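You operate a simulated robot arm through the tools that you are given. There is no shell and no other tool.

The job below is to be done with a simulated two-armed robot. You get a single attempt, and the scene is never put back.

Task
Light the work lamp, lower the small clear guard, sew the grey pad, then switch the machine off.
Fine: the guard goes down before the switch; sew from end to end with the blue button; the lamp stays on, the foot down.

The check looks at the end state, three seconds after you hand in, the way a careful person would. Anything else that was tipped, shoved, dropped, spilled or broken makes it a failure.

Robot
Two 7-joint arms with fingered hands on one trunk that stands fixed in place. Base frame: the origin is at the foot of the trunk, x ahead of it, y to its left, z up. Units: mm, rad, N and s.
The left shoulder is at [46, 125, 1151], the right one opposite. With the tool pointing down near the work surface each hand reaches from about 400 to 840 mm from the base axis, measured 20 degrees to its own side. Payload 4 kg a hand.
The tool frame of a hand sits at the grasp point between the pads (the TCP): z along the fingers, y along the line on which they close. The tips reach 29 mm beyond it. The gripper opens to 100 mm; its body begins 34 mm behind the TCP. The gripper is a hand of 5 fingers: y runs from the thumb to the fingers, the wrist lies at [-15, -105, -177] in the tool frame, and closing takes about 1.5 s.
Orientation is that of the tool frame in the base frame, as a unit quaternion [x, y, z, w]. With the fingers straight down and the wrist toward the robot, the tool's x, y and z point along [0, 1, 0], [1, 0, 0] and [0, 0, -1] of the base frame.

Tools
- The arms move only by the tool play_rows. It takes "left_increments", "right_increments" or both (then of equal length, played together; a hand with none holds still); each is a list of rows, each an object of numbers (a shift or turn left out is 0, a gripper value left out holds the last): "tx", "ty", "tz": the shift along the base's x, y, z in units of 50 mm (1.0 is 50 mm); "ax", "ay", "az": the turn, a rotation vector about the base's x, y, z in units of 6 degrees (1.0 is 6 degrees). In form: [{"tx": .., "ty": .., "tz": .., "ax": .., "ay": .., "az": ..}, ...]. A call has 1 to 20 rows; each row shifts and turns the commanded pose from where the row before left it. "left_jaw" and "right_jaw" are, for a hand that has rows, the gripper command, from -1 (shut) to 1 (fully open), values between in proportion, set as the call begins (left out, the last holds). A call with a number of a shift or a turn outside -1 to 1 is refused whole. Rows are played at 5 a second. More than 50 mm and 0.15 rad between two rows, or a gripper value outside its range, and nothing of the call is played. Where a pose cannot be reached the arm comes as near as it can. A force on the tool above 40 N (or 10 N above the force at the start of the call, whichever is more), or a blocked arm, ends the call early, and 0.2 s more pass. Each finger travels about 45 mm/s and halts on what it meets, pressing with about 28 N; the grip force reading is that of the motor and also rises with nothing between the fingers. The clock runs only during rows and for 0.2 s after the last one: add rows that do not move to give the fingers time. It gives the time, the measured TCP pose, the force on the tool (base axes), the opening and the grip force at its end, in the units of the frame above (readings bear some noise), with the torque about the TCP (base axes, N m) and any sound that the robot's microphone picked up.
- Cameras (640 x 400 px; columns grow to the right, rows downward): "scene" is now at [159.3, 48.1, 1304]; the picture's right is [0.41, -0.91, -0.00], its down [-0.35, -0.16, -0.92] and it looks along [0.84, 0.38, -0.39] (base axes); focal length 214 px, centre (320, 200). "left" rides on the left gripper at [-66, -86, -121] in its tool frame; the picture's right is [-0.76, -0.31, 0.58], its down [0.59, -0.70, 0.40] and it looks along [0.28, 0.64, 0.71] (tool axes); focal length 247 px, centre (320, 200). "right" rides on the right gripper at [66, -86, -121] in its tool frame; the picture's right is [-0.76, 0.31, -0.58], its down [-0.59, -0.70, 0.40] and it looks along [-0.28, 0.64, 0.71] (tool axes); focal length 247 px, centre (320, 200).
- snapshot(camera): a new picture of that camera. The clock stands still meanwhile.
- move_column(by): moves the trunk up (or, below 0, down) by that many mm; the arms and the scene camera ride with it, the base frame stays. It gives what a move gives, with no picture.
- finger_targets(index, middle, ring, little, thumb_bend, thumb_turn, hand): sets how far each is bent, from 0 (flat) to 1 (curled in); at 0.3 the hand is open as for a grip, at 0.7 the pads meet at the TCP. One left out holds its place. A second passes; each finger stops where it meets its share of the squeeze, and holds until it gets a number again. A gripper value or a shape takes the hand back. It gives what a move gives, with no picture; readings hold the bend of each and the force on index, middle, ring, little, thumb and palm. thumb_turn goes from beside the hand (0) to across from the fingers (1), as for a grip.
- hand_shape(shape, hand): the hand has 5 fingers and takes this shape, open, in about a second: jaw (thumb against the fingers, like two jaws); tri (thumb and two fingers); tip (a fingertip pinch); poke (one finger out to press); point (the index stretched); flat (the hand flat); cup (the hand cupped); fist (a fist). The gripper value then closes the fingers along that shape, each until it touches; the sizes above hold for jaw. It gives what a move gives, with no picture.
- turn_head(pan, tilt): turns the head with the scene camera to pan (to the left, within 1.396 rad either way) and tilt (down, from -0.506 to 1.204), counted from straight ahead of the robot (the tilt from the chest, where the trunk bows). It gives what a move gives.
- probe_pixels(camera, pixels): for up to 12 pixels [column, row] of the newest picture of that camera ("zoom" is the newest enlarged one), the place [x, y, z] in the base frame of the surface seen there, good to about 2 mm, but the place of the scene camera against the robot may be out by one fixed shift of up to 25 mm in any direction. The clock stands still meanwhile.
- enlarge(camera, box): a new picture of the part [left, top, right, bottom] of that camera's present view, enlarged. The clock stands still meanwhile.
- finish_job(): hands the job in; it is judged then, once.

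Unless the task says otherwise, let go and move clear before handing in.

The tools are called as name(argument=value, ...) on one line, values as JSON. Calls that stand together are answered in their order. play_rows: Moves the arms, as the interface text tells. Its arguments: {"type":"object","properties":{"left_increments":{"type":"array","items":{"type":"object","properties":{"tx":{"type":"number"},"ty":{"type":"number"},"tz":{"type":"number"},"ax":{"type":"number"},"ay":{"type":"number"},"az":{"type":"number"}}}},"left_jaw":{"type":"number"},"right_increments":{"type":"array","items":{"type":"object","properties":{"tx":{"type":"number"},"ty":{"type":"number"},"tz":{"type":"number"},"ax":{"type":"number"},"ay":{"type":"number"},"az":{"type":"number"}}}},"right_jaw":{"type":"number"}},"required":[]} The other tools are called the same way: move_column (by) moves the trunk up or down; hand_shape (shape, hand) gives the hand a shape; finger_targets (index, middle, ring, little, thumb_bend, thumb_turn, hand) moves the fingers one by one; turn_head (pan, tilt) turns the head that bears the scene camera; snapshot (camera) takes a picture; probe_pixels (camera, pixels) gives the place of the surface under pixels of a picture; enlarge (camera, box) takes an enlarged picture of a part of a camera's view; finish_job () hands the job in.

At the start:

```text
clock: 0.0
left_eef_pos: [389.9, 315.8, 1215.0]
left_ee_rot: [0.707, 0.707, 0.0, 0.0]
left_force: [0.6, -0.7, 0.4]
left_moment: [-0.04, -0.02, 0.03]
left_gripper_width: 100.0
left_grasp_force: 0.0
left_shape: jaw
left_bend: [0.3, 0.3, 0.3, 0.3, 0.3, 0.98]
left_finger forces: [0.0, 0.0, 0.0, 0.0, 0.1, 0.1]
right_eef_pos: [538.9, -63.8, 1128.4]
right_ee_rot: [0.707, 0.707, 0.0, 0.0]
right_force: [0.0, 0.3, -0.4]
right_moment: [0.0, -0.02, 0.01]
right_gripper_width: 99.8
right_grasp_force: 0.1
right_shape: jaw
right_bend: [0.3, 0.3, 0.3, 0.3, 0.3, 0.98]
right_finger forces: [0.0, 0.0, 0.0, 0.0, 0.1, 0.0]
trunk travel left (down, up): [-350.0, 397.0]
head pan, tilt (commanded): [0.428, 0.4]
```

scene: 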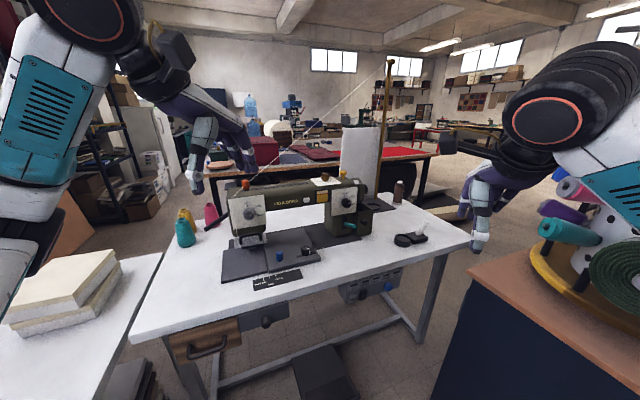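
right: 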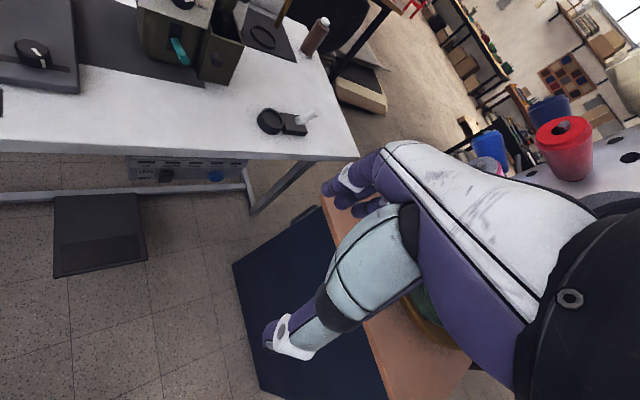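
left: 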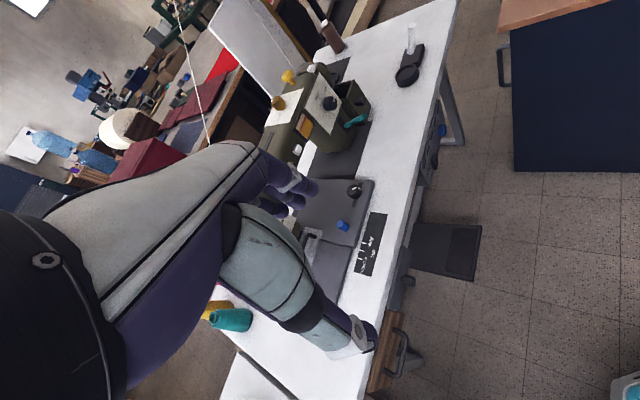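

The scene shows a sewing machine at about pixels (230-390, 180-290) with a blue button near (280,257), a black knob at (305,250), and a box under the table at (370,285). I'll enlarge the machine to find the lamp, guard, pad and switch.

enlarge(camera="scene", box=[210, 160, 410, 300])

enlarge(camera="scene", box=[210, 220, 330, 300])

enlarge(camera="scene", box=[330, 160, 450, 310])

```text
2.86 times, centred on (310, 230) of scene
```

zoom: 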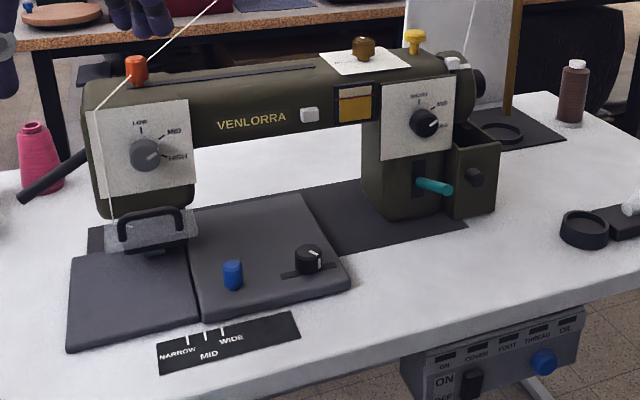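

```text
5.00 times, centred on (270, 260) of scene
```

zoom: 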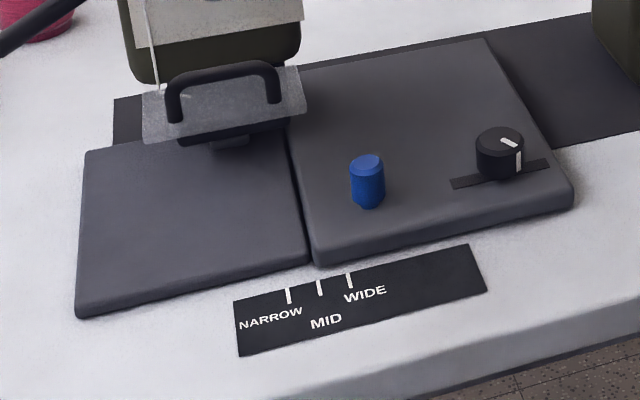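

```text
2.67 times, centred on (390, 235) of scene
```

zoom: 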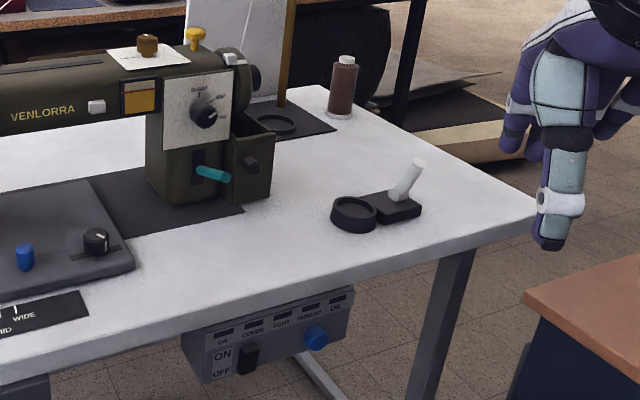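

The first zoom shows a clear plate with a handle at (150,230), a blue button at (232,275), and a control box with ON/OFF rocker at (470,385). I'll enlarge these areas more to read the labels.

enlarge(camera="scene", box=[335, 255, 405, 305])

enlarge(camera="scene", box=[225, 180, 285, 260])

enlarge(camera="scene", box=[295, 165, 385, 245])

enlarge(camera="scene", box=[160, 300, 340, 400])

```text
8.00 times, centred on (370, 280) of scene
```

zoom: 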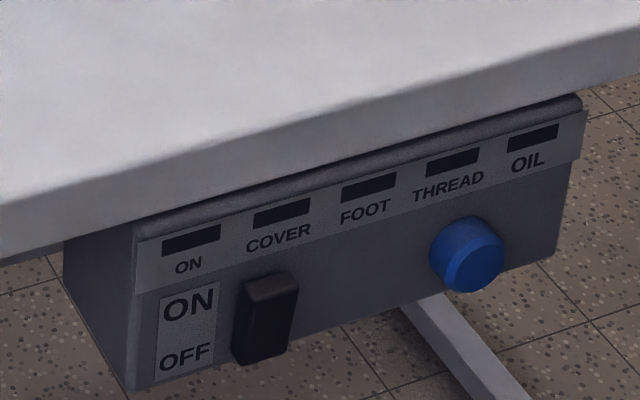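

```text
5.00 times, centred on (255, 220) of scene
```

zoom: 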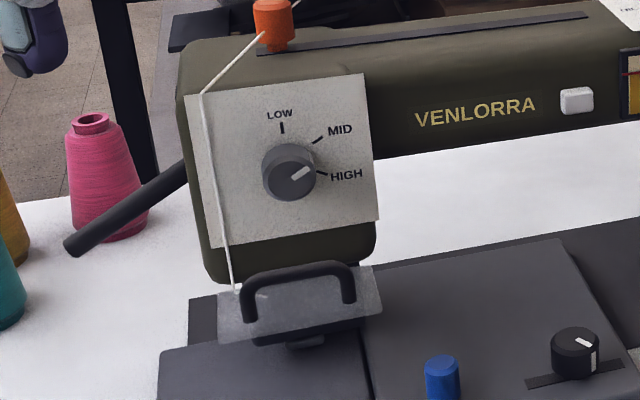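

```text
5.00 times, centred on (340, 205) of scene
```

zoom: 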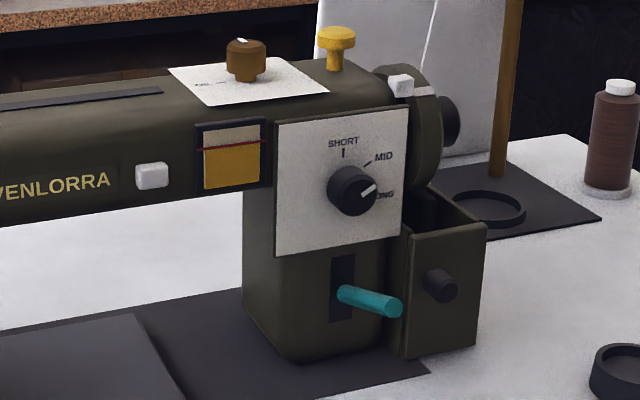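

```text
3.56 times, centred on (250, 350) of scene
```

zoom: 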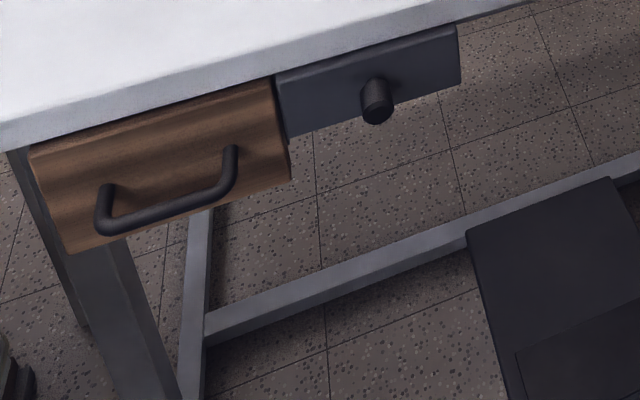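

The zooms show the control box (rocker, blue push button, ON/COVER/FOOT/THREAD/OIL lamps), a white button on the arm near the name VENLORRA, and a dark lever left of the head. I'll probe key points in a wide zoom for a rough map.

enlarge(camera="scene", box=[210, 160, 410, 300])

probe_pixels(camera="zoom", pixels=[[150, 225], [232, 268], [310, 252], [310, 115], [435, 187], [470, 382], [543, 362], [145, 155], [137, 70], [415, 42], [40, 190], [130, 300]])

probe_pixels(camera="zoom", pixels=[[72, 345], [190, 320], [195, 215], [80, 258], [345, 280], [300, 200], [428, 122], [600, 225], [100, 230], [190, 235], [120, 210], [363, 48]])

```text
2.86 times, centred on (310, 230) of scene
```

zoom: 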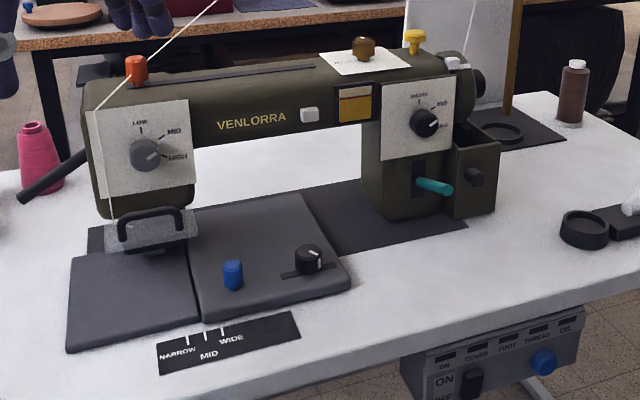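

```text
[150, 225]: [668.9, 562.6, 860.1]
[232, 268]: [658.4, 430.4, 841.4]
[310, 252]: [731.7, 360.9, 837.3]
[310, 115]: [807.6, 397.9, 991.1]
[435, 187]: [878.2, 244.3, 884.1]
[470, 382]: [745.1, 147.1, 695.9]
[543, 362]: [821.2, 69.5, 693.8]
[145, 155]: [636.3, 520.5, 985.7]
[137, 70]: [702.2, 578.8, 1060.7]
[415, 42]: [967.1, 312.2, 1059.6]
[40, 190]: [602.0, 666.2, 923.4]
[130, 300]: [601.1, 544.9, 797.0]
```

```text
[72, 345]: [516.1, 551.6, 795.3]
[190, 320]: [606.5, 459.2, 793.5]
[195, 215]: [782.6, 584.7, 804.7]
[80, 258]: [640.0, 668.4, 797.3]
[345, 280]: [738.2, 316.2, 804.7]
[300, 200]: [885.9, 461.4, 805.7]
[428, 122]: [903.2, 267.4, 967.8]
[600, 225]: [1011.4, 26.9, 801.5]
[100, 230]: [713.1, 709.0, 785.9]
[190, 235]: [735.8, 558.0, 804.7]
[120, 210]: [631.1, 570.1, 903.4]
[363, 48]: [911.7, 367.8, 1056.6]
```

The probes give table z≈786, left pad top z≈797, right bed z≈805, machine yawed about 45°. I'll zoom in tightly on the white button, the handwheel area, the guard and the lever.

enlarge(camera="scene", box=[300, 180, 340, 205])

enlarge(camera="scene", box=[340, 165, 390, 197])

enlarge(camera="scene", box=[232, 225, 282, 257])

enlarge(camera="scene", box=[345, 200, 395, 245])

snapshot(camera="left")

enlarge(camera="left", box=[240, 60, 400, 300])

```text
16.00 times, centred on (320, 192) of scene
```

zoom: 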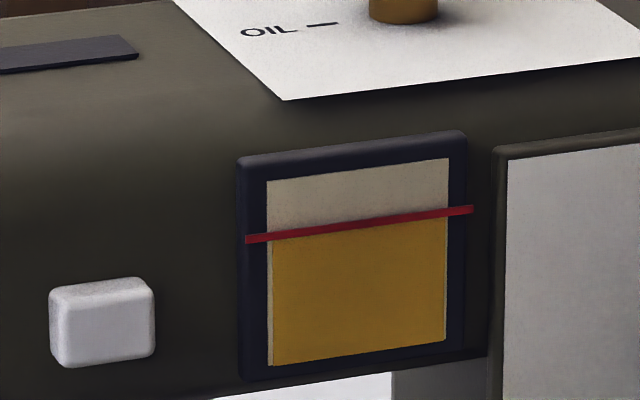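

```text
12.50 times, centred on (365, 181) of scene
```

zoom: 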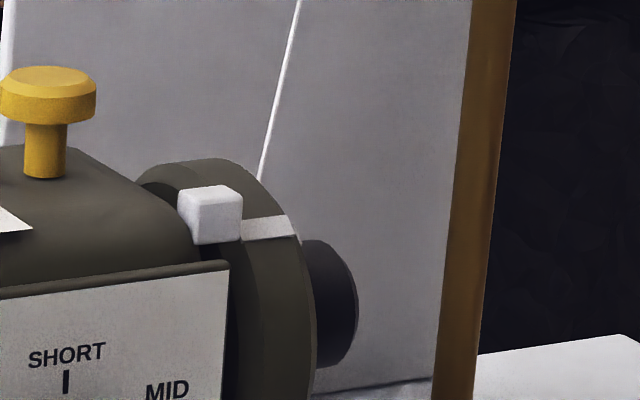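

```text
12.50 times, centred on (257, 241) of scene
```

zoom: 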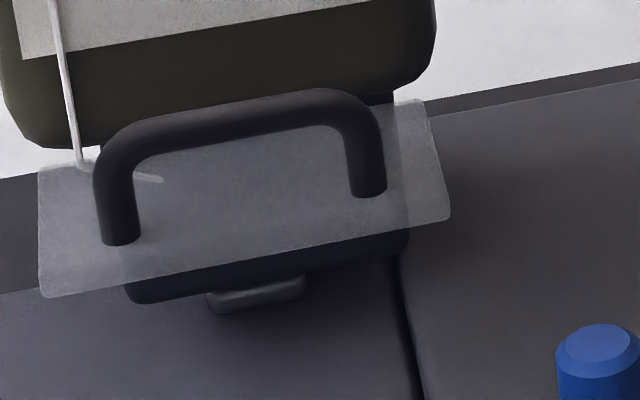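

```text
8.89 times, centred on (370, 222) of scene
```

zoom: 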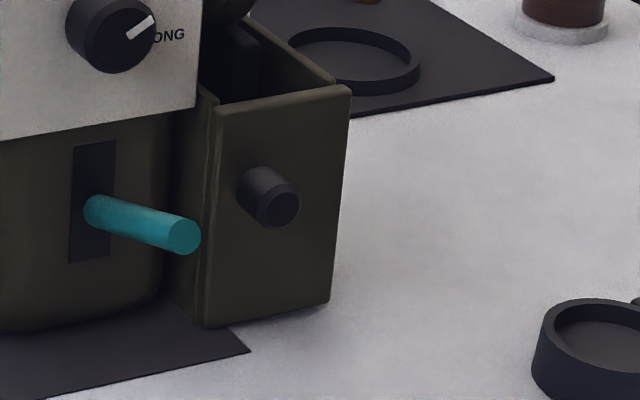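

```text
taken
```

left: 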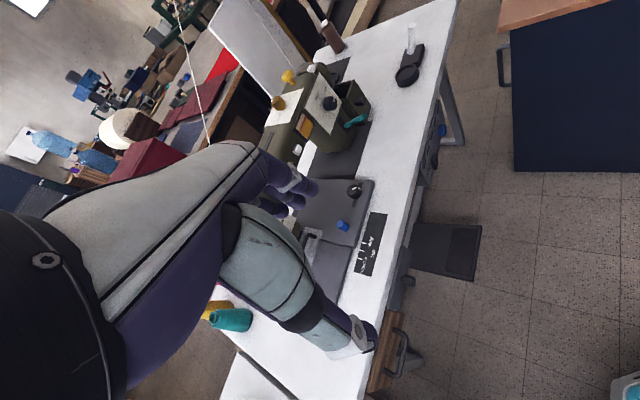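

```text
1.67 times, centred on (320, 180) of left
```

zoom: 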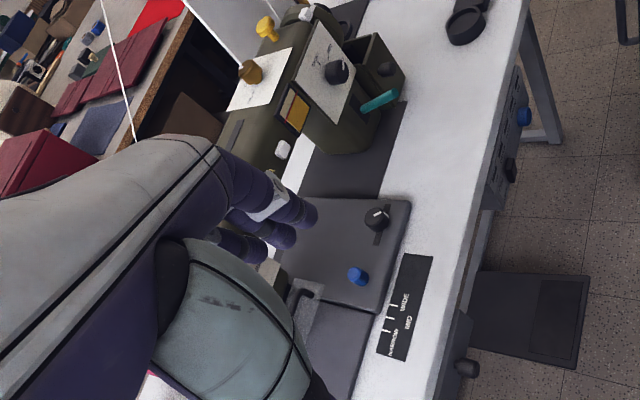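

The white square button right of VENLORRA looks like the lamp switch, and the clear guard with its handle hangs tilted over a black presser foot. I'll aim the head at the machine and map surrounding obstacles before moving arms.

turn_head(pan=0.62, tilt=0.65)

snapshot(camera="scene")

```text
clock: 0.8
left_eef_pos: [390.7, 316.3, 1215.3]
left_ee_rot: [0.707, 0.707, -0.001, 0.0]
left_force: [0.5, -0.8, -0.4]
left_moment: [0.02, -0.03, -0.03]
left_gripper_width: 99.8
left_grasp_force: 0.0
left_shape: jaw
left_bend: [0.3, 0.3, 0.3, 0.3, 0.3, 0.98]
left_finger forces: [0.0, 0.1, 0.0, 0.1, 0.0, 0.0]
right_eef_pos: [538.8, -63.4, 1129.7]
right_ee_rot: [0.707, 0.707, 0.0, 0.0]
right_force: [-0.2, -0.2, -0.7]
right_moment: [-0.02, -0.04, 0.0]
right_gripper_width: 99.8
right_grasp_force: 0.1
right_shape: jaw
right_bend: [0.3, 0.3, 0.3, 0.3, 0.3, 0.98]
right_finger forces: [0.0, 0.0, 0.1, 0.1, 0.0, 0.1]
trunk travel left (down, up): [-350.0, 397.0]
head pan, tilt (commanded): [0.62, 0.649]
```

```text
taken
```

scene: 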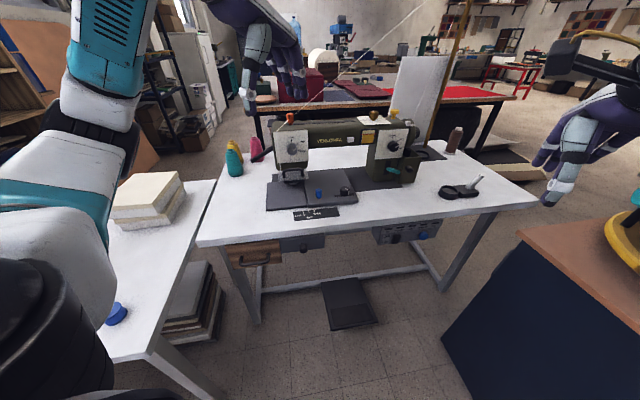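

A third blue item is at (116,314) on the left side table. I'll enlarge that, the pedal at (345,305) and the machine again from this head angle.

enlarge(camera="scene", box=[80, 260, 200, 340])

enlarge(camera="scene", box=[260, 105, 440, 225])

enlarge(camera="scene", box=[230, 210, 440, 340])

probe_pixels(camera="scene", pixels=[[116, 310], [150, 215], [205, 200], [150, 355], [198, 240], [530, 205], [520, 235], [470, 185], [290, 250], [385, 240], [420, 237], [235, 165]])

```text
5.00 times, centred on (140, 300) of scene
```

zoom: 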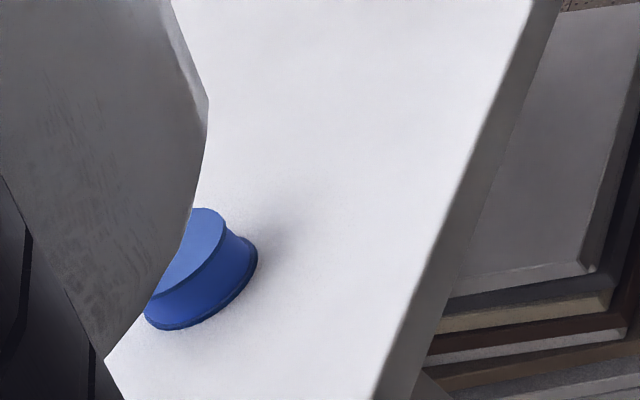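

```text
3.33 times, centred on (350, 165) of scene
```

zoom: 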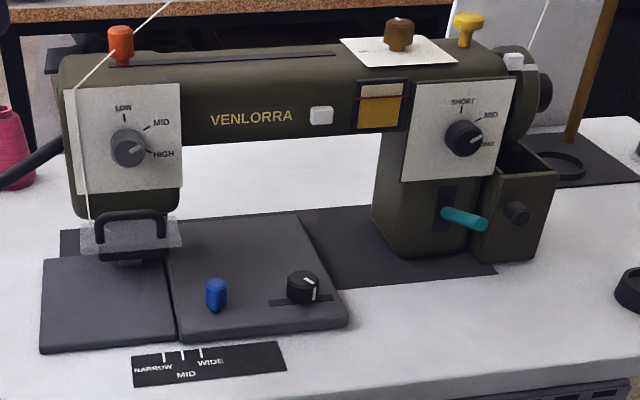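

```text
3.05 times, centred on (335, 275) of scene
```

zoom: 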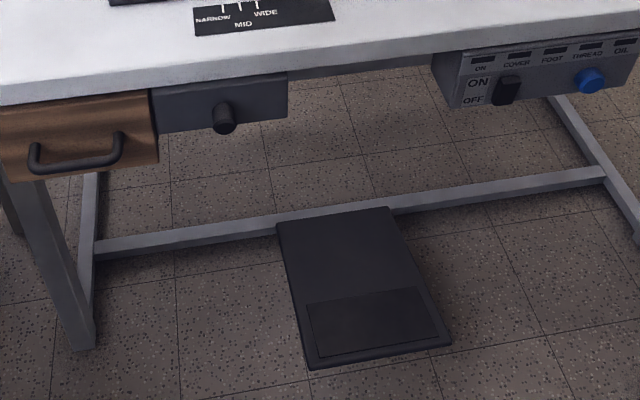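

```text
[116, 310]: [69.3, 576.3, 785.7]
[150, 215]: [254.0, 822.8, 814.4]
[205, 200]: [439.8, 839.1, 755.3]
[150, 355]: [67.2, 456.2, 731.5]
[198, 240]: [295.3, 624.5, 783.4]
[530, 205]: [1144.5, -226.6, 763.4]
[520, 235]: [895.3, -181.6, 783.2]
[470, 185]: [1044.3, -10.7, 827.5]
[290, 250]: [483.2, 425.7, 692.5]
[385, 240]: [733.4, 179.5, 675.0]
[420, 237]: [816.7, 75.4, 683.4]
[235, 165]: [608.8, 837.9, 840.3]
```

Mapping shows the table's front edge runs at about 644 mm along the machine's "back" direction (0.725, 0.69), and the blue item on the side table is just a spool. I'll turn both hands to a natural 45° forward-down posture facing the machine, rotating in place in free air.

play_rows(left_increments=[{"az": 1}, {"az": 1}, {"az": 1}, {"az": 1}, {"az": 1}, {"az": 1}, {"az": 1}, {"az": 0.27}, {"ax": 0.69, "ay": -0.725}, {"ax": 0.69, "ay": -0.725}, {"ax": 0.69, "ay": -0.725}, {"ax": 0.69, "ay": -0.725}, {"ax": 0.69, "ay": -0.725}, {"ax": 0.69, "ay": -0.725}, {"ax": 0.69, "ay": -0.725}, {"ax": 0.345, "ay": -0.3625}, {}], right_increments=[{"az": 1}, {"az": 1}, {"az": 1}, {"az": 1}, {"az": 1}, {"az": 1}, {"az": 1}, {"az": 0.27}, {"ax": 0.69, "ay": -0.725}, {"ax": 0.69, "ay": -0.725}, {"ax": 0.69, "ay": -0.725}, {"ax": 0.69, "ay": -0.725}, {"ax": 0.69, "ay": -0.725}, {"ax": 0.69, "ay": -0.725}, {"ax": 0.69, "ay": -0.725}, {"ax": 0.345, "ay": -0.3625}, {}])

snapshot(camera="left")

snapshot(camera="right")

snapshot(camera="scene")

```text
clock: 4.4
left_eef_pos: [426.5, 316.4, 1238.5]
left_ee_rot: [0.364, 0.85, 0.351, 0.151]
left_force: [0.3, 0.7, 0.0]
left_moment: [-0.01, 0.02, 0.03]
left_gripper_width: 99.9
left_grasp_force: 0.0
left_shape: jaw
left_bend: [0.3, 0.3, 0.3, 0.3, 0.3, 0.98]
left_finger forces: [0.1, 0.0, 0.1, 0.0, 0.0, 0.1]
left hand out of reach, approached as far as the arm can: row 14, 15, 16
right_eef_pos: [539.2, -63.3, 1129.3]
right_ee_rot: [0.365, 0.849, 0.351, 0.151]
right_force: [-0.2, -0.8, 1.0]
right_moment: [0.03, 0.01, -0.01]
right_gripper_width: 100.3
right_grasp_force: 0.1
right_shape: jaw
right_bend: [0.3, 0.3, 0.3, 0.3, 0.3, 0.98]
right_finger forces: [0.0, 0.0, 0.1, 0.0, 0.0, 0.0]
trunk travel left (down, up): [-350.0, 397.0]
head pan, tilt (commanded): [0.62, 0.649]
```

```text
taken
```

left: 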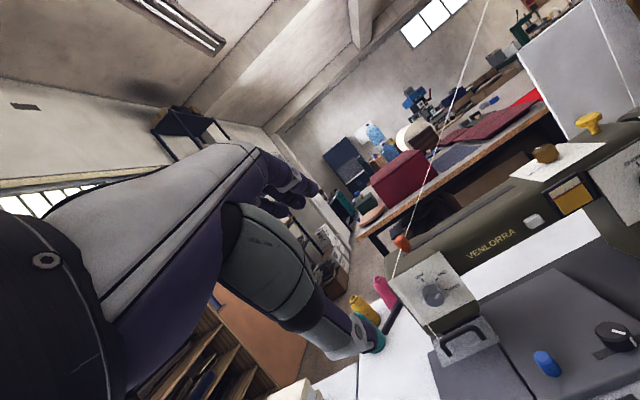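

```text
taken
```

right: 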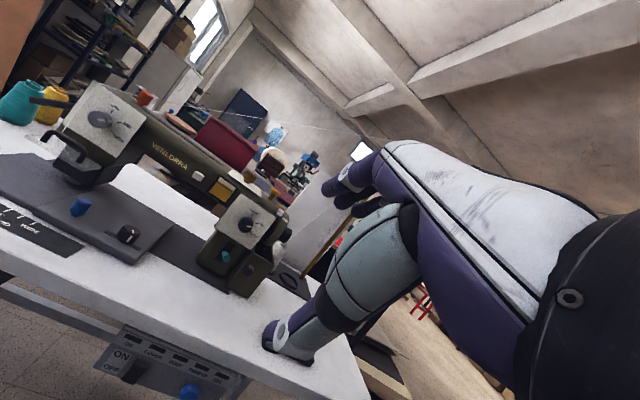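

```text
taken
```

scene: 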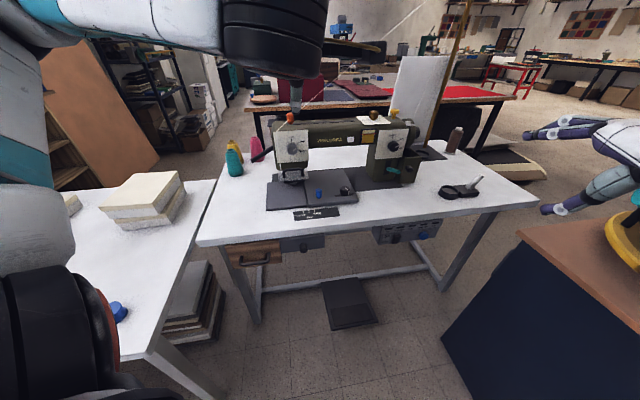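

Both hands now face the machine (left TCP at [426,316,1238], right at [539,-63,1129]). I'll put both hands in the poke shape and look where the pressing fingertip ends up.

hand_shape(shape="poke", hand="left")

hand_shape(shape="poke", hand="right")

snapshot(camera="left")

snapshot(camera="right")

```text
clock: 5.3
left_eef_pos: [425.7, 315.4, 1237.7]
left_ee_rot: [0.363, 0.85, 0.35, 0.15]
left_force: [0.5, -0.1, 0.8]
left_moment: [0.0, 0.01, -0.03]
left_gripper_width: 0.0
left_grasp_force: 0.0
left_shape: poke
left_bend: [0.7, 0.7, 0.99, 0.99, 1.0, 1.0]
left_finger forces: [0.1, 0.0, 0.0, 0.1, 0.0, 0.0]
right_eef_pos: [538.6, -63.6, 1130.6]
right_ee_rot: [0.364, 0.849, 0.352, 0.151]
right_force: [-0.1, 0.6, 0.3]
right_moment: [0.0, -0.02, -0.01]
right_gripper_width: 99.9
right_grasp_force: 0.2
right_shape: jaw
right_bend: [0.3, 0.3, 0.3, 0.3, 0.3, 0.98]
right_finger forces: [0.1, 0.0, 0.1, 0.0, 0.1, 0.1]
trunk travel left (down, up): [-350.0, 397.0]
head pan, tilt (commanded): [0.62, 0.649]
```

```text
clock: 6.2
left_eef_pos: [426.6, 316.5, 1239.1]
left_ee_rot: [0.363, 0.85, 0.351, 0.15]
left_force: [-1.0, 0.5, 0.3]
left_moment: [0.01, 0.03, 0.0]
left_gripper_width: 0.1
left_grasp_force: 0.0
left_shape: poke
left_bend: [0.7, 0.7, 0.99, 0.99, 1.0, 1.0]
left_finger forces: [0.1, 0.1, 0.1, 0.0, 0.0, 0.1]
right_eef_pos: [539.0, -63.1, 1130.5]
right_ee_rot: [0.364, 0.849, 0.352, 0.151]
right_force: [0.1, -0.1, 0.7]
right_moment: [0.05, 0.01, -0.04]
right_gripper_width: 0.0
right_grasp_force: 0.0
right_shape: poke
right_bend: [0.7, 0.7, 0.99, 0.99, 1.0, 1.0]
right_finger forces: [0.0, 0.0, 0.0, 0.0, 0.0, 0.0]
trunk travel left (down, up): [-350.0, 397.0]
head pan, tilt (commanded): [0.62, 0.649]
```

```text
taken
```

left: 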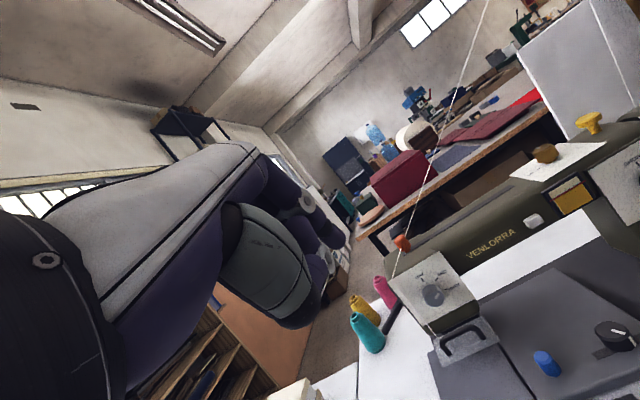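

```text
taken
```

right: 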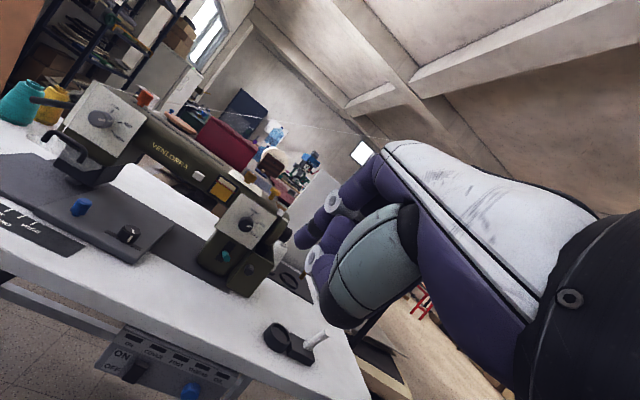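

In the poke shape index and middle are bent 0.7 and the rest curled. I'll enlarge the right camera view and probe the fingertips to learn where they sit relative to the TCP.

enlarge(camera="right", box=[270, 160, 430, 340])

probe_pixels(camera="right", pixels=[[300, 240], [310, 225], [333, 202], [315, 255], [310, 275], [345, 320], [325, 285], [370, 170], [330, 220], [305, 250]])

```text
2.22 times, centred on (350, 250) of right
```

zoom: 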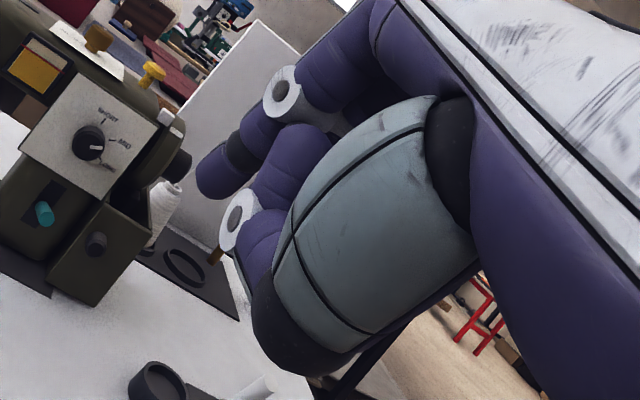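

```text
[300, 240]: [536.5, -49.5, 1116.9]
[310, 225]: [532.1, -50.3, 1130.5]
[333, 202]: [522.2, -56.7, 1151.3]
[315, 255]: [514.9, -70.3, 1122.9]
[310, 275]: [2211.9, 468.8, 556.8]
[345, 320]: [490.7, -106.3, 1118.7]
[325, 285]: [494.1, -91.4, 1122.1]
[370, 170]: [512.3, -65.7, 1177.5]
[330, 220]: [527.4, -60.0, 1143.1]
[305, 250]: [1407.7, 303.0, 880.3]
```

The probe puts a fingertip surface ~15 mm beyond the TCP along the tool axis. I'll curl the middle finger so only the index sticks out, and measure it.

finger_targets(hand="right", index=0.6, middle=1.0, ring=1.0, little=1.0)

enlarge(camera="right", box=[270, 160, 430, 340])

probe_pixels(camera="zoom", pixels=[[205, 185], [225, 170], [215, 155], [240, 150], [260, 130], [250, 200], [283, 90], [320, 150], [210, 190], [230, 190], [200, 170], [270, 170]])

```text
clock: 7.2
left_eef_pos: [426.3, 316.6, 1239.1]
left_ee_rot: [0.363, 0.85, 0.351, 0.15]
left_force: [0.1, -0.3, 0.2]
left_moment: [0.03, 0.01, 0.0]
left_gripper_width: 0.1
left_grasp_force: 0.0
left_shape: poke
left_bend: [0.7, 0.7, 0.99, 0.99, 1.0, 1.0]
left_finger forces: [0.0, 0.0, 0.0, 0.1, 0.0, 0.0]
right_eef_pos: [539.3, -62.6, 1128.4]
right_ee_rot: [0.363, 0.849, 0.353, 0.15]
right_force: [0.4, -0.8, -1.4]
right_moment: [0.0, -0.01, -0.02]
right_gripper_width: 34.0
right_grasp_force: 0.1
right_shape: fingers
right_bend: [0.6, 1.0, 1.0, 1.0, 1.0, 1.0]
right_finger forces: [0.0, 0.1, 0.0, 0.0, 0.0, 0.1]
trunk travel left (down, up): [-350.0, 397.0]
head pan, tilt (commanded): [0.62, 0.649]
```

```text
2.22 times, centred on (350, 250) of right
```

zoom: 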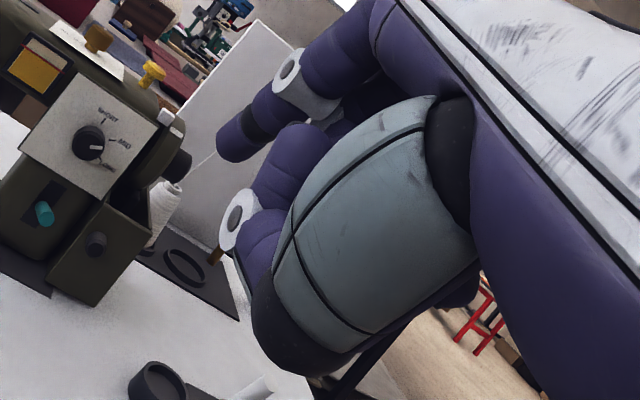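

```text
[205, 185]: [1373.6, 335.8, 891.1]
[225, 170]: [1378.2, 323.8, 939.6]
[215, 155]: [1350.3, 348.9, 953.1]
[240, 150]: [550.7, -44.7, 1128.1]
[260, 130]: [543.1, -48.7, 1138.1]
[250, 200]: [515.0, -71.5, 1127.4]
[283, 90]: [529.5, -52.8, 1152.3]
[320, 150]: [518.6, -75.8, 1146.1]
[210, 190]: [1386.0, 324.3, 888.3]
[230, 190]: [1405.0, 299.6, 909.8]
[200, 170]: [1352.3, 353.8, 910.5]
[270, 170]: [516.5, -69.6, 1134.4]
```

With the middle curled, the index alone sticks out and its axis lies close to the TCP axis. I'll set both hands to index 0.7 and probe the machine's features with both hand cameras, which carry no unknown shift.

finger_targets(hand="right", index=0.7)

finger_targets(hand="left", index=0.7, middle=1.0, ring=1.0, little=1.0)

enlarge(camera="left", box=[380, 170, 640, 400])

enlarge(camera="right", box=[0, 60, 300, 400])

probe_pixels(camera="left", pixels=[[532, 220], [462, 335], [546, 358], [610, 328], [432, 293], [402, 242], [447, 350], [481, 335], [495, 340], [435, 348]])

probe_pixels(camera="right", pixels=[[134, 372], [188, 392], [122, 357], [110, 368], [80, 207], [127, 235], [199, 176], [226, 256], [246, 222], [72, 145], [52, 150], [240, 365]])

```text
clock: 8.2
left_eef_pos: [425.6, 316.5, 1238.0]
left_ee_rot: [0.363, 0.85, 0.352, 0.15]
left_force: [0.8, -1.1, 0.5]
left_moment: [0.02, -0.03, 0.05]
left_gripper_width: 0.1
left_grasp_force: 0.2
left_shape: poke
left_bend: [0.7, 0.7, 0.99, 0.99, 1.0, 1.0]
left_finger forces: [0.0, 0.1, 0.1, 0.0, 0.0, 0.1]
right_eef_pos: [539.4, -62.6, 1129.2]
right_ee_rot: [0.364, 0.849, 0.352, 0.15]
right_force: [-0.3, 0.5, 0.3]
right_moment: [0.02, 0.01, 0.01]
right_gripper_width: 27.7
right_grasp_force: 0.1
right_shape: fingers
right_bend: [0.7, 1.0, 1.0, 1.0, 1.0, 1.0]
right_finger forces: [0.1, 0.1, 0.0, 0.0, 0.0, 0.0]
trunk travel left (down, up): [-350.0, 397.0]
head pan, tilt (commanded): [0.62, 0.649]
```

```text
clock: 9.2
left_eef_pos: [425.7, 315.9, 1237.6]
left_ee_rot: [0.364, 0.85, 0.35, 0.151]
left_force: [0.5, -0.3, 0.1]
left_moment: [0.01, 0.0, -0.01]
left_gripper_width: 27.6
left_grasp_force: 0.0
left_shape: fingers
left_bend: [0.7, 1.0, 1.0, 1.0, 1.0, 1.0]
left_finger forces: [0.0, 0.1, 0.0, 0.0, 0.0, 0.0]
right_eef_pos: [539.5, -63.9, 1130.3]
right_ee_rot: [0.363, 0.85, 0.351, 0.15]
right_force: [0.2, 0.0, -0.1]
right_moment: [0.03, 0.03, 0.01]
right_gripper_width: 27.9
right_grasp_force: 0.1
right_shape: fingers
right_bend: [0.7, 1.0, 1.0, 1.0, 1.0, 1.0]
right_finger forces: [0.1, 0.1, 0.1, 0.1, 0.1, 0.0]
trunk travel left (down, up): [-350.0, 397.0]
head pan, tilt (commanded): [0.62, 0.649]
```

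```text
1.74 times, centred on (510, 285) of left
```

zoom: 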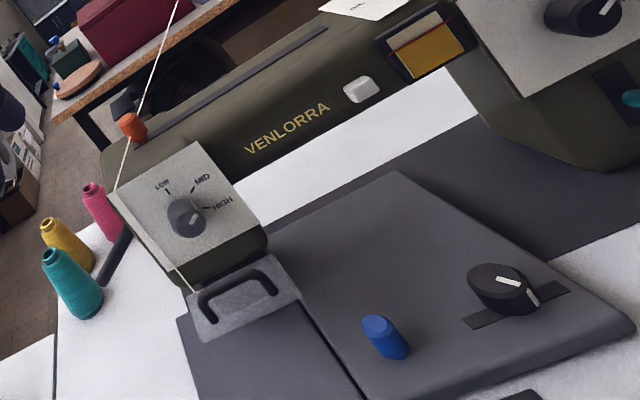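

```text
1.18 times, centred on (150, 230) of right
```

zoom: 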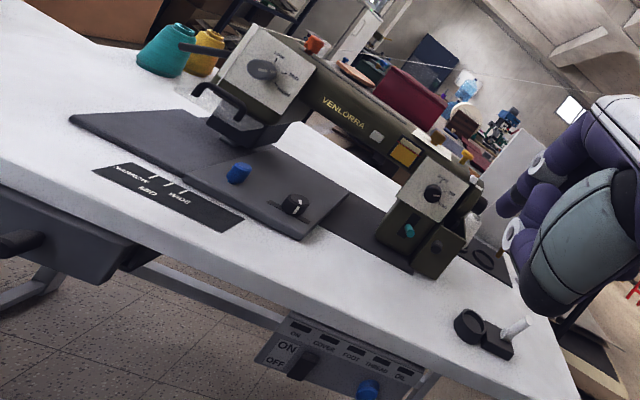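

```text
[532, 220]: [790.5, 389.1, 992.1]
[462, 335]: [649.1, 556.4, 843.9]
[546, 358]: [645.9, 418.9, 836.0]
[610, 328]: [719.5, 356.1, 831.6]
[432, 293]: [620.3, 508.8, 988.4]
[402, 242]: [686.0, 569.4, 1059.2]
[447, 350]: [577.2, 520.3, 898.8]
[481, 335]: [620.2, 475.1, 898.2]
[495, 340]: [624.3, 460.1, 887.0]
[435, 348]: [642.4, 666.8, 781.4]
```

```text
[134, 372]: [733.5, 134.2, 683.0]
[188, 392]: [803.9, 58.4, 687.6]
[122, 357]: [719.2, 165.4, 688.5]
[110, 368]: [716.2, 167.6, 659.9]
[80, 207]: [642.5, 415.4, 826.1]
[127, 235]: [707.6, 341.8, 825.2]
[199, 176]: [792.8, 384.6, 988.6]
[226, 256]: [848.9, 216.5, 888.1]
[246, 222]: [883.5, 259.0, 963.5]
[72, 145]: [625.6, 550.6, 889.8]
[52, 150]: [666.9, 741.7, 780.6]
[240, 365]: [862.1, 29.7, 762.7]
```

Both hand cameras agree on the white button at ≈(791,387,990), so the scene camera is off by about (+16,+11,+3). I'll bring the left hand down in front of the machine head, well short of it, to see the guard and foot closely.

play_rows(left_increments=[{"tx": 0.13, "ty": 0.42, "tz": -0.8}, {"tx": 0.13, "ty": 0.42, "tz": -0.8}, {"tx": 0.13, "ty": 0.42, "tz": -0.8}, {"tx": 0.13, "ty": 0.42, "tz": -0.8}, {"tx": 0.13, "ty": 0.42, "tz": -0.8}, {"tx": 0.13, "ty": 0.42, "tz": -0.8}, {}])

snapshot(camera="left")

snapshot(camera="scene")

```text
clock: 10.8
left_eef_pos: [480.2, 443.4, 1007.3]
left_ee_rot: [0.363, 0.849, 0.352, 0.151]
left_force: [-0.2, 0.1, -0.1]
left_moment: [-0.05, 0.01, -0.01]
left_gripper_width: 27.5
left_grasp_force: 0.0
left_shape: fingers
left_bend: [0.7, 1.0, 1.0, 1.0, 1.0, 1.0]
left_finger forces: [0.0, 0.1, 0.0, 0.0, 0.0, 0.0]
left hand out of reach, approached as far as the arm can: row 1, 2
right_eef_pos: [538.9, -63.7, 1129.0]
right_ee_rot: [0.364, 0.85, 0.351, 0.151]
right_force: [-1.0, 0.3, 0.3]
right_moment: [0.01, -0.03, 0.0]
right_gripper_width: 27.9
right_grasp_force: 0.1
right_shape: fingers
right_bend: [0.7, 1.0, 1.0, 1.0, 1.0, 1.0]
right_finger forces: [0.1, 0.1, 0.1, 0.0, 0.0, 0.0]
trunk travel left (down, up): [-350.0, 397.0]
head pan, tilt (commanded): [0.62, 0.649]
```

```text
taken
```

left: 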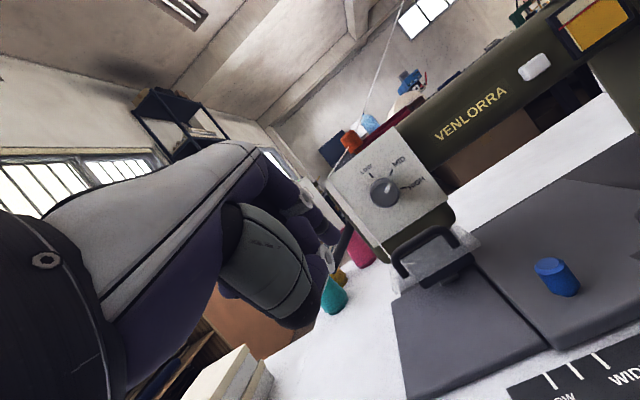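

```text
taken
```

scene: 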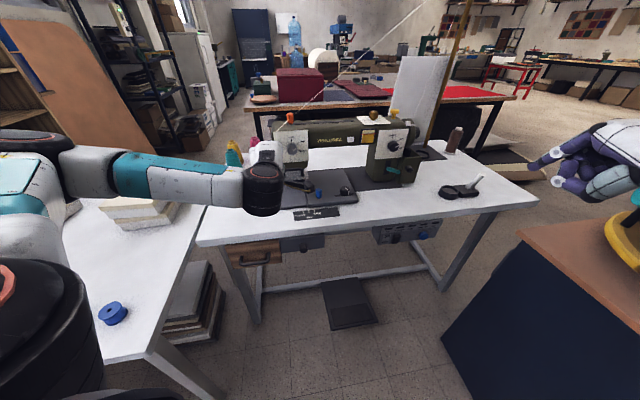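

The left camera now sees the guard and handle at (430,255) and the pad below. I'll enlarge it to judge the guard's hinge and the foot.

enlarge(camera="left", box=[370, 200, 500, 310])

probe_pixels(camera="left", pixels=[[398, 268], [425, 233], [460, 235], [470, 262], [405, 290], [440, 275], [478, 240], [432, 262], [395, 215], [440, 205], [450, 225], [404, 285]])

```text
3.64 times, centred on (435, 255) of left
```

zoom: 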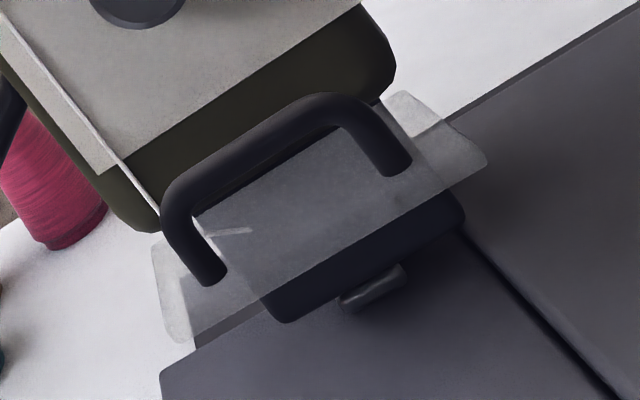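

```text
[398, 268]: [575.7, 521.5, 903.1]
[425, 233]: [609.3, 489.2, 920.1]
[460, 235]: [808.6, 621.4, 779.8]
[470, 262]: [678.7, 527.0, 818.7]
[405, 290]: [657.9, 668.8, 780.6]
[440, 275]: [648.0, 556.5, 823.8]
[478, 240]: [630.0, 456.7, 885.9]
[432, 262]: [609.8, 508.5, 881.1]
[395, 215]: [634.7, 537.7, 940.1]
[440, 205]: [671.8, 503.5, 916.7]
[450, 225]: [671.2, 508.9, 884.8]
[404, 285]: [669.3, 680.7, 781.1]
```

The clear plate sits at z≈881–886, d≈772–793, in front of the head face (d≈831), with the handle top at z≈920. I'll lower the left hand for an edge-on view of the guard's tilt and the presser foot.

play_rows(left_increments=[{"tz": -0.8, "tx": -0.15, "ty": -0.15}, {"tz": -0.8, "tx": -0.15, "ty": -0.15}, {"tz": -0.8, "tx": -0.15, "ty": -0.15}, {}])

snapshot(camera="left")

enlarge(camera="left", box=[370, 150, 500, 260])

```text
clock: 11.8
left_eef_pos: [456.7, 421.6, 886.8]
left_ee_rot: [0.363, 0.849, 0.352, 0.151]
left_force: [-0.8, 0.1, -0.2]
left_moment: [-0.03, 0.03, 0.06]
left_gripper_width: 27.7
left_grasp_force: 0.0
left_shape: fingers
left_bend: [0.7, 1.0, 1.0, 1.0, 1.0, 1.0]
left_finger forces: [0.0, 0.0, 0.0, 0.0, 0.0, 0.1]
right_eef_pos: [538.8, -63.4, 1129.4]
right_ee_rot: [0.365, 0.849, 0.352, 0.151]
right_force: [0.3, -0.1, -0.7]
right_moment: [-0.02, -0.05, 0.01]
right_gripper_width: 27.8
right_grasp_force: 0.1
right_shape: fingers
right_bend: [0.7, 1.0, 1.0, 1.0, 1.0, 1.0]
right_finger forces: [0.0, 0.1, 0.0, 0.0, 0.0, 0.1]
trunk travel left (down, up): [-350.0, 397.0]
head pan, tilt (commanded): [0.62, 0.649]
```

```text
taken
```

left: 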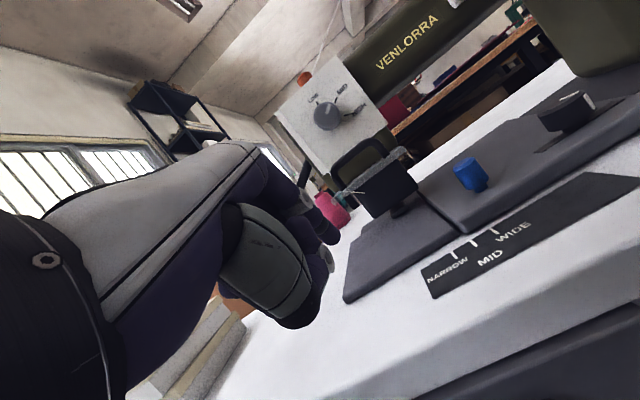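

```text
3.64 times, centred on (435, 205) of left
```

zoom: 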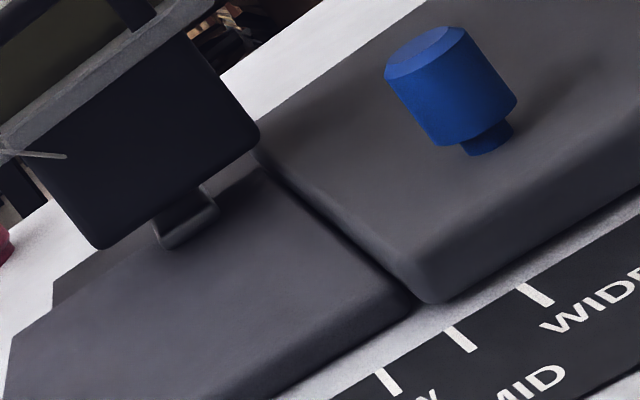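

The blue item on the bed plate is a knob on a stem on the sliding edge guide (its edge lines up with the MID tick), so the push button for sewing is the one on the control box. I'll zoom more on the guard and foot.

enlarge(camera="left", box=[320, 130, 430, 230])

probe_pixels(camera="zoom", pixels=[[470, 490], [440, 270], [260, 300], [300, 350], [480, 370], [180, 350], [120, 300], [450, 385], [350, 330], [230, 180], [330, 90], [510, 130]])

```text
4.00 times, centred on (375, 180) of left
```

zoom: 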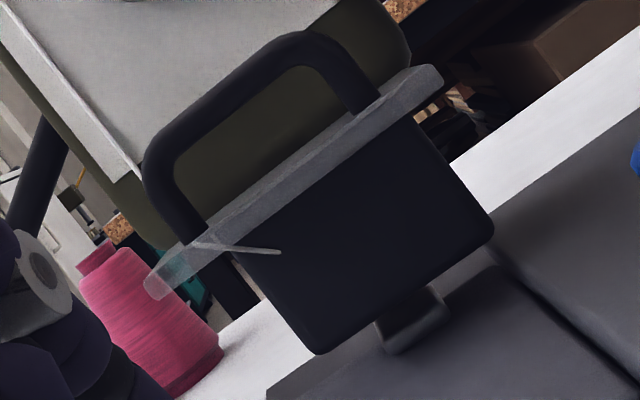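

```text
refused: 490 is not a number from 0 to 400
```

probe_pixels(camera="zoom", pixels=[[430, 180], [260, 270], [320, 340], [480, 230], [420, 320], [400, 345], [160, 290], [435, 75], [160, 180], [310, 50], [360, 105], [350, 380]])

```text
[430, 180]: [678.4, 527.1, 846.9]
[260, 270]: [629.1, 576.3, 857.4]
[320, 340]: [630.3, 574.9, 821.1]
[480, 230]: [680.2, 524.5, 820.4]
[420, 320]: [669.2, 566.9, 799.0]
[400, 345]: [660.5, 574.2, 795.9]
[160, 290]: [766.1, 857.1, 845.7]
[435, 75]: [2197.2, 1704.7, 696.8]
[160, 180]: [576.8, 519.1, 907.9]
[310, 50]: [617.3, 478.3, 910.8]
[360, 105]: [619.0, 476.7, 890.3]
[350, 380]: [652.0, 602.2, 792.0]
```

Foot tab bottom reads z≈796 on the pad (z≈792), so the presser foot looks down; the clear plate is horizontal with an upright U-handle, so it must swing down. Next I'll measure exactly where the index tip sits relative to the TCP.

enlarge(camera="right", box=[280, 180, 360, 260])

enlarge(camera="left", box=[240, 150, 350, 340])

```text
5.00 times, centred on (320, 220) of right
```

zoom: 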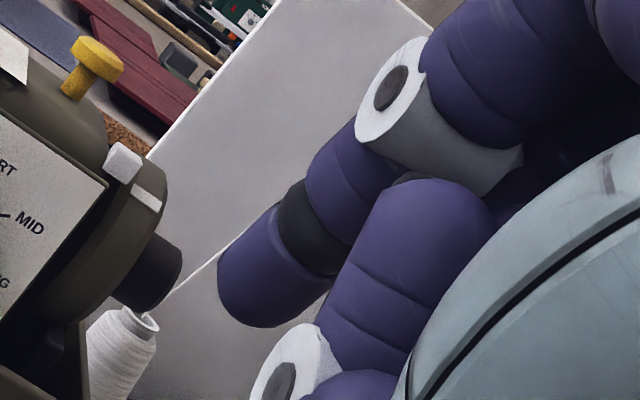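

```text
2.11 times, centred on (295, 245) of left
```

zoom: 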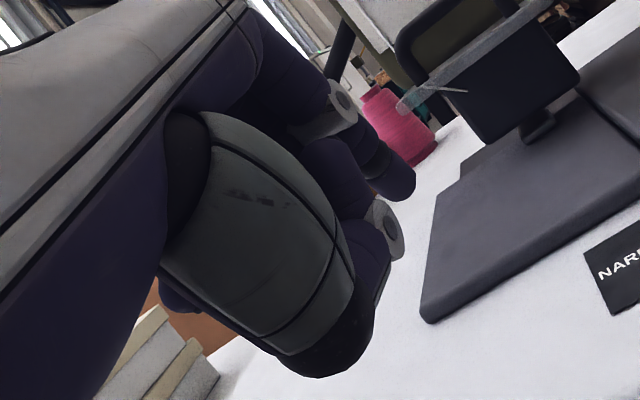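

The left index tip is visible at zoom (405,190). I'll probe around it.

enlarge(camera="left", box=[390, 205, 470, 255])

enlarge(camera="left", box=[300, 200, 364, 250])

probe_pixels(camera="zoom", pixels=[[320, 200], [350, 250], [370, 280], [380, 300], [300, 260], [330, 290], [340, 320], [280, 200], [250, 150], [360, 310]])

```text
8.00 times, centred on (430, 230) of left
```

zoom: 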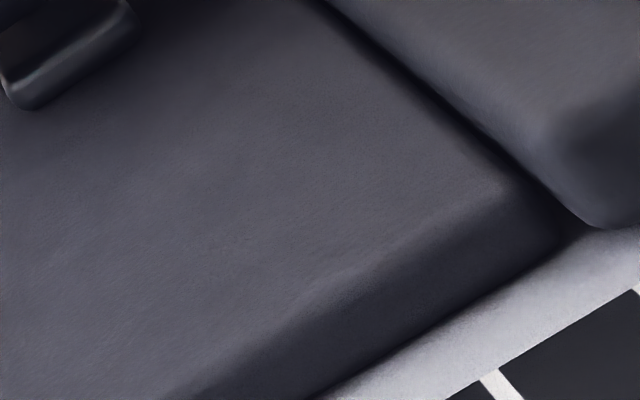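

```text
8.00 times, centred on (332, 225) of left
```

zoom: 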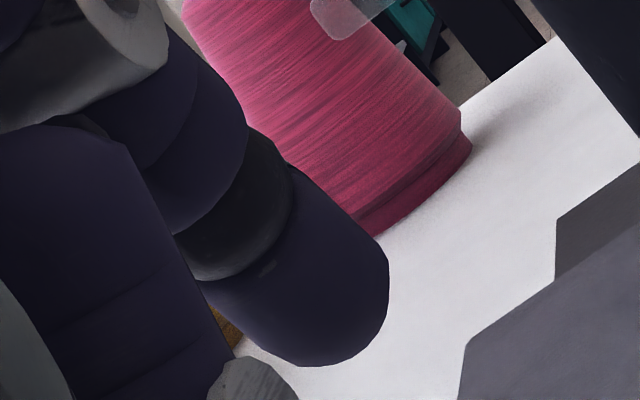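

```text
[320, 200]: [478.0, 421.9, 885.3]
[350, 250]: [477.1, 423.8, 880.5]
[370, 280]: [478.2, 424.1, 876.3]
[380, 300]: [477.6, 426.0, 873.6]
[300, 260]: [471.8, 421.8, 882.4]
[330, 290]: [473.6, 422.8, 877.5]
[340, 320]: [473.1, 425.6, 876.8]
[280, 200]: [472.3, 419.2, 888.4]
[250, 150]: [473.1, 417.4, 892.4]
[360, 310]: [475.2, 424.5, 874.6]
```

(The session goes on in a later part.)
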